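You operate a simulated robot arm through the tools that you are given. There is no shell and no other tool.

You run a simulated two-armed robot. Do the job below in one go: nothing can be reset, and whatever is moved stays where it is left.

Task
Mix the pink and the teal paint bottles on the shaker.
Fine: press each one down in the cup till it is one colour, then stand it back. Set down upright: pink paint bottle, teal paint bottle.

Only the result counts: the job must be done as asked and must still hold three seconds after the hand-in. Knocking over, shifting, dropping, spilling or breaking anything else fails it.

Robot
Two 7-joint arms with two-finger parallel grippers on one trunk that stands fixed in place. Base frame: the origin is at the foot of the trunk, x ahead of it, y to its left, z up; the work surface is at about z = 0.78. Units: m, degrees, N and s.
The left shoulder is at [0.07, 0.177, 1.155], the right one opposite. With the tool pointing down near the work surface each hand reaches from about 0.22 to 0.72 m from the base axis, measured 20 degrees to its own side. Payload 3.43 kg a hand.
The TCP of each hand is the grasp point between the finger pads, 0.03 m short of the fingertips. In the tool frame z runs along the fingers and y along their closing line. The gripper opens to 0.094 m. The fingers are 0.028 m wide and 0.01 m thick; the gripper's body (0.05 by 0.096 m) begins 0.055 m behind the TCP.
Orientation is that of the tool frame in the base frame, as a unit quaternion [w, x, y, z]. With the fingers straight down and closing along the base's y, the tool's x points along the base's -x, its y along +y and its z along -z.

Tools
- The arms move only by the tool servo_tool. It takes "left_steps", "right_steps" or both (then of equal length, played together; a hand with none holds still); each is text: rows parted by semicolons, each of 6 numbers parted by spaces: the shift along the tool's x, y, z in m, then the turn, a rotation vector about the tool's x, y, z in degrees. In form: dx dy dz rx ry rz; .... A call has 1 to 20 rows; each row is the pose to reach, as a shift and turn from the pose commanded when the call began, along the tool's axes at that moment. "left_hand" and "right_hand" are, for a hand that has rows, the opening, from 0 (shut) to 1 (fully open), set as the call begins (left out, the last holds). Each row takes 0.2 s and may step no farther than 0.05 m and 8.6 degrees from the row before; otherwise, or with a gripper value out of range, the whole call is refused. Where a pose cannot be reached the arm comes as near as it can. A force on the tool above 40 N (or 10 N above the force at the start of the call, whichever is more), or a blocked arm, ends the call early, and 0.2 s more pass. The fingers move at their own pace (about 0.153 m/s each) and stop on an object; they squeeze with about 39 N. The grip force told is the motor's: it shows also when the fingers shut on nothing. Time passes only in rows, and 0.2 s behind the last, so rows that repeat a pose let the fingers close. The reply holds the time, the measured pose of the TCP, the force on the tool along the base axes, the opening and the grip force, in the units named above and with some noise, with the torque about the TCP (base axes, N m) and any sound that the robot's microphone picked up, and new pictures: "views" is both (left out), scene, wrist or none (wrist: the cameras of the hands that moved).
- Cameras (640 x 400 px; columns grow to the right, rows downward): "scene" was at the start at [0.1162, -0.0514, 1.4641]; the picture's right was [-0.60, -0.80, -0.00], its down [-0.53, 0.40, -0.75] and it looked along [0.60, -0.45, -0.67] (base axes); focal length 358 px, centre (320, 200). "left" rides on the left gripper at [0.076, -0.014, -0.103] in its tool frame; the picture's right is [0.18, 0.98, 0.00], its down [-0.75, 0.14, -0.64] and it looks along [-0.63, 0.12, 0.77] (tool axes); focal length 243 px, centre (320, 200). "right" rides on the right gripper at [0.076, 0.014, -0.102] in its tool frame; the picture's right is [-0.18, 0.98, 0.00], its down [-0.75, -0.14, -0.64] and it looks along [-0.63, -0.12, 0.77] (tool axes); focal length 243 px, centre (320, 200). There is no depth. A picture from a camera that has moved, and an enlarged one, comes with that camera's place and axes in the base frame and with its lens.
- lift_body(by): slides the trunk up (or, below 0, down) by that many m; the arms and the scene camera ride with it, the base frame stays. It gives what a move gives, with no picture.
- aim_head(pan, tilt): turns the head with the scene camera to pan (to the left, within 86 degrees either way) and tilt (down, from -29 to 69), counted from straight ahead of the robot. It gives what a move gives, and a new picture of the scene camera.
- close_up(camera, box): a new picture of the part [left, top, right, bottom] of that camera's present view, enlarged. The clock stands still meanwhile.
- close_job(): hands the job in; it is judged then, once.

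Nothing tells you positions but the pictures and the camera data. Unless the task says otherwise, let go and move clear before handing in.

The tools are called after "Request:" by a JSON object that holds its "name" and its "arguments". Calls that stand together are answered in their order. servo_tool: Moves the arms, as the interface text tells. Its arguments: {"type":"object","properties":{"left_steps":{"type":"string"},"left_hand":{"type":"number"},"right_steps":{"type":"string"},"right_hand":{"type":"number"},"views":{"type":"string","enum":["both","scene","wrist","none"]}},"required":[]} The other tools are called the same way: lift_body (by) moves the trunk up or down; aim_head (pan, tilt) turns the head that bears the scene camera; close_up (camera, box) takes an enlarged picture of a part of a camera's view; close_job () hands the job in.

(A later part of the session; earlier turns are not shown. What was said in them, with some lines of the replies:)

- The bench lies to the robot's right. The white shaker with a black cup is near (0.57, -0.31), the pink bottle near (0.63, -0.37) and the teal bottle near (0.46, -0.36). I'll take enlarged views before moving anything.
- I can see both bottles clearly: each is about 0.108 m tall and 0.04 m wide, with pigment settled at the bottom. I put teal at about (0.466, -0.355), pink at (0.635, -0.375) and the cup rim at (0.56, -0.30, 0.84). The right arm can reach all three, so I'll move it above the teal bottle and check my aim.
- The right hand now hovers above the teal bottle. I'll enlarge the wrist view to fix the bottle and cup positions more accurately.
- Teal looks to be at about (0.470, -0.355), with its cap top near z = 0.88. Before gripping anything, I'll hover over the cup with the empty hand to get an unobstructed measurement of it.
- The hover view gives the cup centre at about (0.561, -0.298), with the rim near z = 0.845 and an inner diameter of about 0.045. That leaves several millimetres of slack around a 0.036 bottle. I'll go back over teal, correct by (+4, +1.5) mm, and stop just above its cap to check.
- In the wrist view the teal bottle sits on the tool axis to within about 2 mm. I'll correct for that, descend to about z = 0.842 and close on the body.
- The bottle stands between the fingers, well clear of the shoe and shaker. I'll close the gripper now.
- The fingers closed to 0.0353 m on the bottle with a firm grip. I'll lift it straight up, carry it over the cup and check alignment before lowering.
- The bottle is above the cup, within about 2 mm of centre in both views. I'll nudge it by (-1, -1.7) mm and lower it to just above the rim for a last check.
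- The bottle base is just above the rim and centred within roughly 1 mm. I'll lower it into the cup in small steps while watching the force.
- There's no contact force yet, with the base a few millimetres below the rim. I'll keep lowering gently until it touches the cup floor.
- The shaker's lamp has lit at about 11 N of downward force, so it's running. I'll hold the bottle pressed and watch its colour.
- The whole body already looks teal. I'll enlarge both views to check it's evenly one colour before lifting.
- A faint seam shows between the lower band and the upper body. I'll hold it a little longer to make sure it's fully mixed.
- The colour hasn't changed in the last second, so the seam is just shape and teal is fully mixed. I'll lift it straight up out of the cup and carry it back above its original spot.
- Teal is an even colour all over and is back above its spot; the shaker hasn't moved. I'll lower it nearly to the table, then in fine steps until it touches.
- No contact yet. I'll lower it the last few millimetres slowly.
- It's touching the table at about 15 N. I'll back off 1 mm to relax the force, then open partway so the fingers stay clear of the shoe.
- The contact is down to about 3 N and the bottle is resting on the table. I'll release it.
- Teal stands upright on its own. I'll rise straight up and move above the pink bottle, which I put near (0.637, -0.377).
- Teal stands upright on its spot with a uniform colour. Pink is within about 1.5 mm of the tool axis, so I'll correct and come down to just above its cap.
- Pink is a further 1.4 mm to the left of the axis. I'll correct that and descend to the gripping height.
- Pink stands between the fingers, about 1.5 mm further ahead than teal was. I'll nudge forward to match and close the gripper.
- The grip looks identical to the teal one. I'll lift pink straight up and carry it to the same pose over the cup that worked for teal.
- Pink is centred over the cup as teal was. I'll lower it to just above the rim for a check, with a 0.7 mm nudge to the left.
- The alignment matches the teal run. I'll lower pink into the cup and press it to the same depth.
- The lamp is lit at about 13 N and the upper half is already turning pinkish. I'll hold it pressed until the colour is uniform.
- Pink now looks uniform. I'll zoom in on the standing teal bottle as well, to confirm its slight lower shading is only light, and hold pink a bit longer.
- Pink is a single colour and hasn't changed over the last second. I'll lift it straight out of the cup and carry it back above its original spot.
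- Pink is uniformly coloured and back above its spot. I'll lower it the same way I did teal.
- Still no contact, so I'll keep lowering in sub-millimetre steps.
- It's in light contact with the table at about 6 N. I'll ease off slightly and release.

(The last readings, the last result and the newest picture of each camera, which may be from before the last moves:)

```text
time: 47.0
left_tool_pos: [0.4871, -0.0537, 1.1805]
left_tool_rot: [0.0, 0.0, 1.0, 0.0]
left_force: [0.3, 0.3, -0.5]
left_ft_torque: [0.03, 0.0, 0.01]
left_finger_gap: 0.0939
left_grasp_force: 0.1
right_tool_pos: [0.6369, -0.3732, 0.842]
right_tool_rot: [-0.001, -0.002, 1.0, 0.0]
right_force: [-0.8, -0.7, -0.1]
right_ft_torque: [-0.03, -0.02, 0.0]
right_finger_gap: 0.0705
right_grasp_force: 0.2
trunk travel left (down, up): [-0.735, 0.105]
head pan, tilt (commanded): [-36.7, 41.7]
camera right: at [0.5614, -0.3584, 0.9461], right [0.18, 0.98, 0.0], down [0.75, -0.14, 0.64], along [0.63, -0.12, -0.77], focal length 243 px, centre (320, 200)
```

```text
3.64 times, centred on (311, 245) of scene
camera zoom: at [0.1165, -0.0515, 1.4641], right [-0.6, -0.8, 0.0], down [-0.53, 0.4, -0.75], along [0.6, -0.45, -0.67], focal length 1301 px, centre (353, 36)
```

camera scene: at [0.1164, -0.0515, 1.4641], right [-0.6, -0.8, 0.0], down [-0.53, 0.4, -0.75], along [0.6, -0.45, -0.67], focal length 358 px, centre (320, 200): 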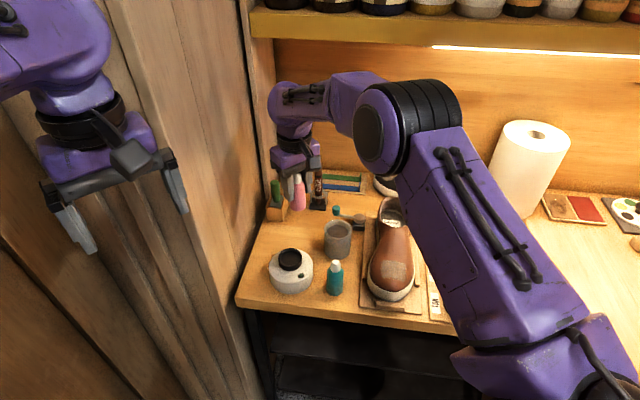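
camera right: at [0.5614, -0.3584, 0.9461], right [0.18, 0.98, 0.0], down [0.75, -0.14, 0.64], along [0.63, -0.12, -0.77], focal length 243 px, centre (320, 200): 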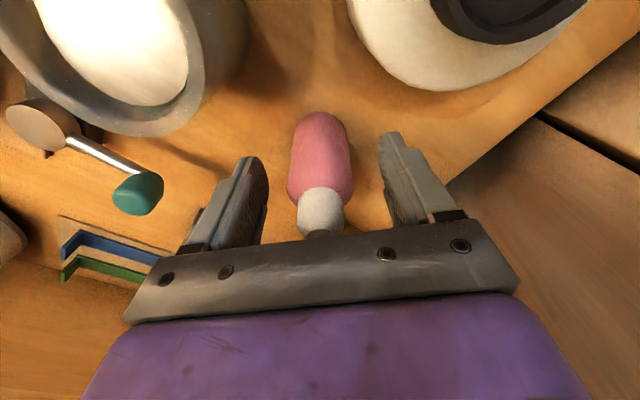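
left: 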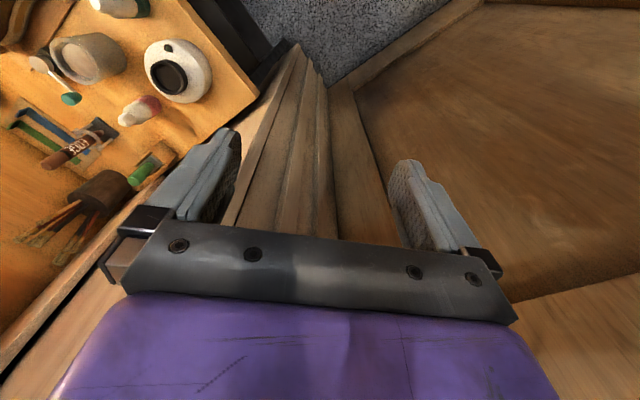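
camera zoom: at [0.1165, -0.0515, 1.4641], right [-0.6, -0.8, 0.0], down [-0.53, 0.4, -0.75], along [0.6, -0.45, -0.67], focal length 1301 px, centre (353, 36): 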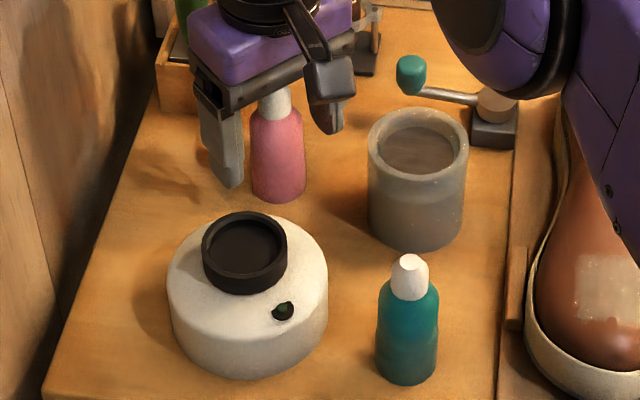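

Pink stands upright on its spot. I'll raise the hand straight up and retreat towards its starting position.

Request:
{"name": "servo_tool", "arguments": {"right_steps": "0 0 -0.03 0 0 0; 0 0 -0.07 0 0 0; 0 0 -0.11 0 0 0; 0 0 -0.15 0 0 0; 0 0 -0.19 0 0 0; 0 0 -0.23 0 0 0; 0 0 -0.27 0 0 0; 0.04 -0.005 -0.28 0 0 0; 0.08 -0.01 -0.29 0 0 0; 0.12 -0.015 -0.3 0 0 0; 0.16 -0.02 -0.3 0 0 0; 0.2 -0.025 -0.3 0 0 0; 0.24 -0.03 -0.3 0 0 0; 0.27 -0.03 -0.3 0 0 0; 0.27 -0.03 -0.3 0 0 0", "right_hand": 0.75, "views": "both"}}

Request:
{"name": "close_up", "arguments": {"camera": "scene", "box": [246, 180, 376, 310]}}

Request:
{"name": "close_up", "arguments": {"camera": "scene", "box": [320, 255, 352, 300]}}

Request:
{"name": "close_up", "arguments": {"camera": "scene", "box": [284, 205, 316, 250]}}

Request:
{"name": "close_up", "arguments": {"camera": "left", "box": [0, 0, 280, 200]}}

```text
time: 50.2
left_tool_pos: [0.487, -0.0538, 1.1799]
left_tool_rot: [0.0, 0.0, 1.0, 0.0]
left_force: [0.1, -0.1, -0.4]
left_ft_torque: [0.04, 0.04, 0.0]
left_finger_gap: 0.0941
left_grasp_force: 0.1
right_tool_pos: [0.3666, -0.4031, 1.1404]
right_tool_rot: [0.0, -0.001, 1.0, -0.001]
right_force: [0.0, 0.3, 0.0]
right_ft_torque: [0.0, 0.03, 0.02]
right_finger_gap: 0.0704
right_grasp_force: 0.0
trunk travel left (down, up): [-0.735, 0.105]
head pan, tilt (commanded): [-36.7, 41.7]
camera scene: at [0.1169, -0.0513, 1.4641], right [-0.6, -0.8, 0.0], down [-0.53, 0.4, -0.75], along [0.6, -0.45, -0.67], focal length 358 px, centre (320, 200)
camera right: at [0.2906, -0.3883, 1.2443], right [0.18, 0.98, 0.0], down [0.75, -0.14, 0.64], along [0.63, -0.12, -0.77], focal length 243 px, centre (320, 200)
```

scene: 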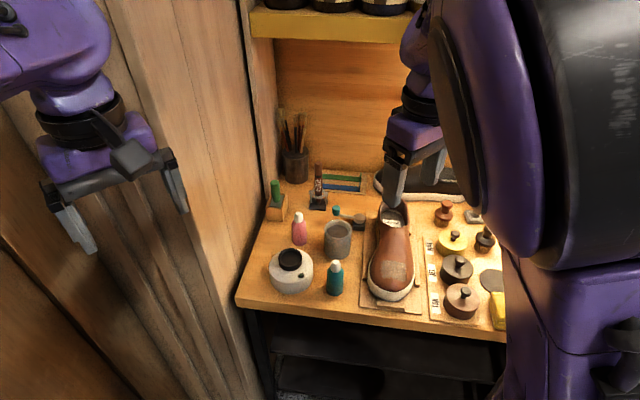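
right: 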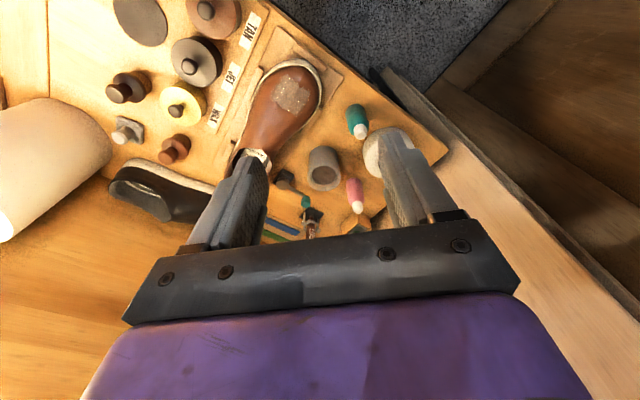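

```text
3.08 times, centred on (311, 245) of scene
camera zoom: at [0.1169, -0.0513, 1.4641], right [-0.6, -0.8, 0.0], down [-0.53, 0.4, -0.75], along [0.6, -0.45, -0.67], focal length 1101 px, centre (348, 62)
```

zoom: 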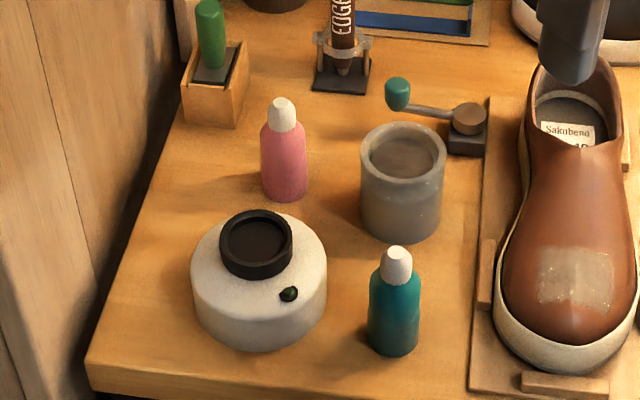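

```text
8.89 times, centred on (336, 278) of scene
camera zoom: at [0.1169, -0.0513, 1.4641], right [-0.6, -0.8, 0.0], down [-0.53, 0.4, -0.75], along [0.6, -0.45, -0.67], focal length 3180 px, centre (178, -489)
```

zoom: 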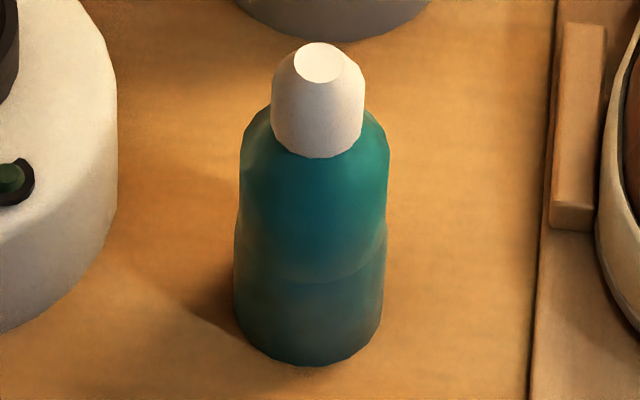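

```text
8.89 times, centred on (300, 228) of scene
camera zoom: at [0.1169, -0.0513, 1.4641], right [-0.6, -0.8, 0.0], down [-0.53, 0.4, -0.75], along [0.6, -0.45, -0.67], focal length 3180 px, centre (498, -44)
```

zoom: 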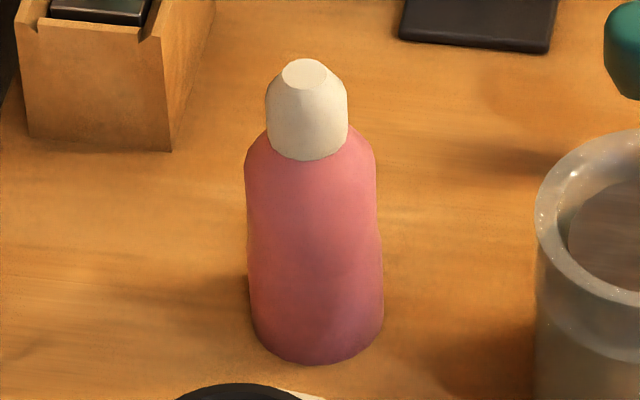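

```text
2.00 times, centred on (140, 100) of left
camera zoom: at [0.4114, -0.0674, 1.2814], right [-0.18, 0.98, 0.0], down [0.75, 0.14, 0.64], along [0.63, 0.12, -0.77], focal length 485 px, centre (680, 400)
```

zoom: 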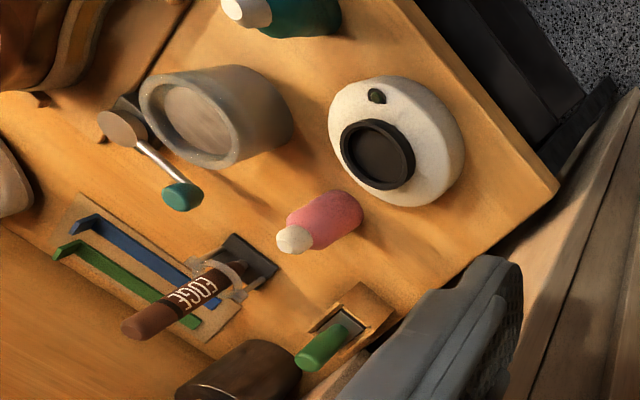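

Both bottles stand upright and nothing else has moved. I'll check teal's evenness from the wrist camera, which sees it in different light.

Request:
{"name": "close_up", "arguments": {"camera": "right", "box": [325, 90, 385, 220]}}

Request:
{"name": "close_up", "arguments": {"camera": "right", "box": [340, 95, 376, 145]}}

Request:
{"name": "close_up", "arguments": {"camera": "left", "box": [90, 0, 190, 60]}}

```text
3.08 times, centred on (355, 155) of right
camera zoom: at [0.2906, -0.3883, 1.2443], right [0.18, 0.98, 0.0], down [0.75, -0.14, 0.64], along [0.63, -0.12, -0.77], focal length 746 px, centre (212, 338)
```

zoom: 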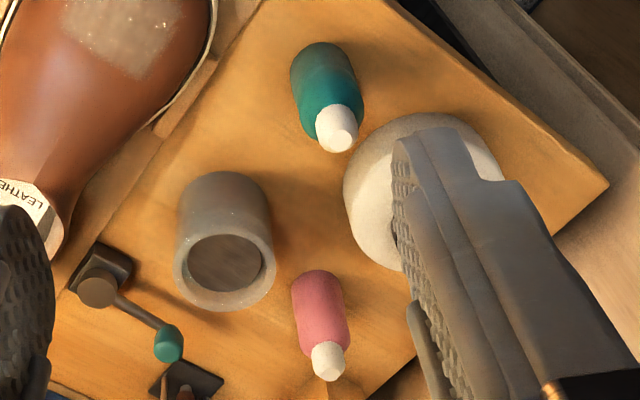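

```text
8.00 times, centred on (358, 120) of right
camera zoom: at [0.2906, -0.3883, 1.2443], right [0.18, 0.98, 0.0], down [0.75, -0.14, 0.64], along [0.63, -0.12, -0.77], focal length 1941 px, centre (16, 840)
```

zoom: 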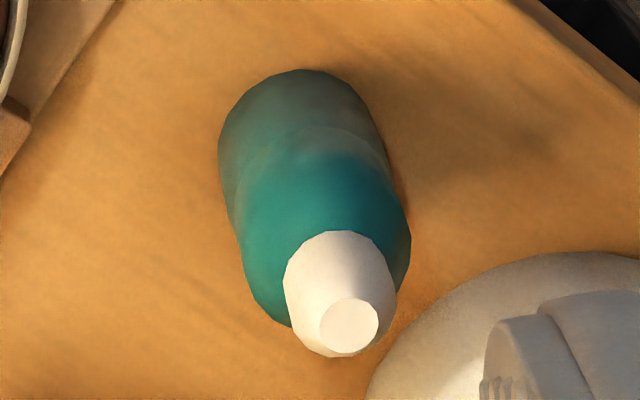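

```text
6.40 times, centred on (140, 30) of left
camera zoom: at [0.4114, -0.0674, 1.2814], right [-0.18, 0.98, 0.0], down [0.75, 0.14, 0.64], along [0.63, 0.12, -0.77], focal length 1553 px, centre (1472, 1288)
```

zoom: 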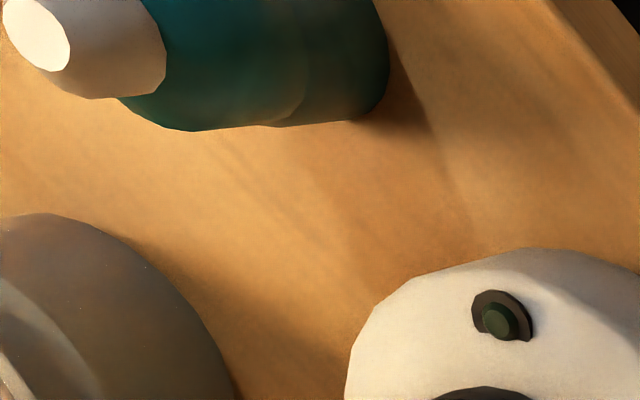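

The grey tint at teal's base is warm light bouncing off the table; it was there before mixing, and the bottle looked uniform when held in the air. Both bottles are mixed, upright and back on their spots, and the hand is clear, so I'm handing in.

Request:
{"name": "close_job", "arguments": {}}

```text
The job is handed in.
```

I mixed both paint bottles on the shaker and handed the job in; the tool confirmed only that it was received, not how it was judged.

- **Teal:** I pressed it in the cup for about 4 seconds, until its colour had stopped changing. It is standing upright back on its original spot.
- **Pink:** I pressed it for about the same time, until it was one even colour. It is also upright back on its original spot.

On the table, teal looks slightly greyer near its base. I took this to be warm light reflected off the wood, because the bottle looked even when I held it in the air.

In the last pictures the shaker and the other items around the bottles looked undisturbed. The right hand had let go and moved clear before I handed in.
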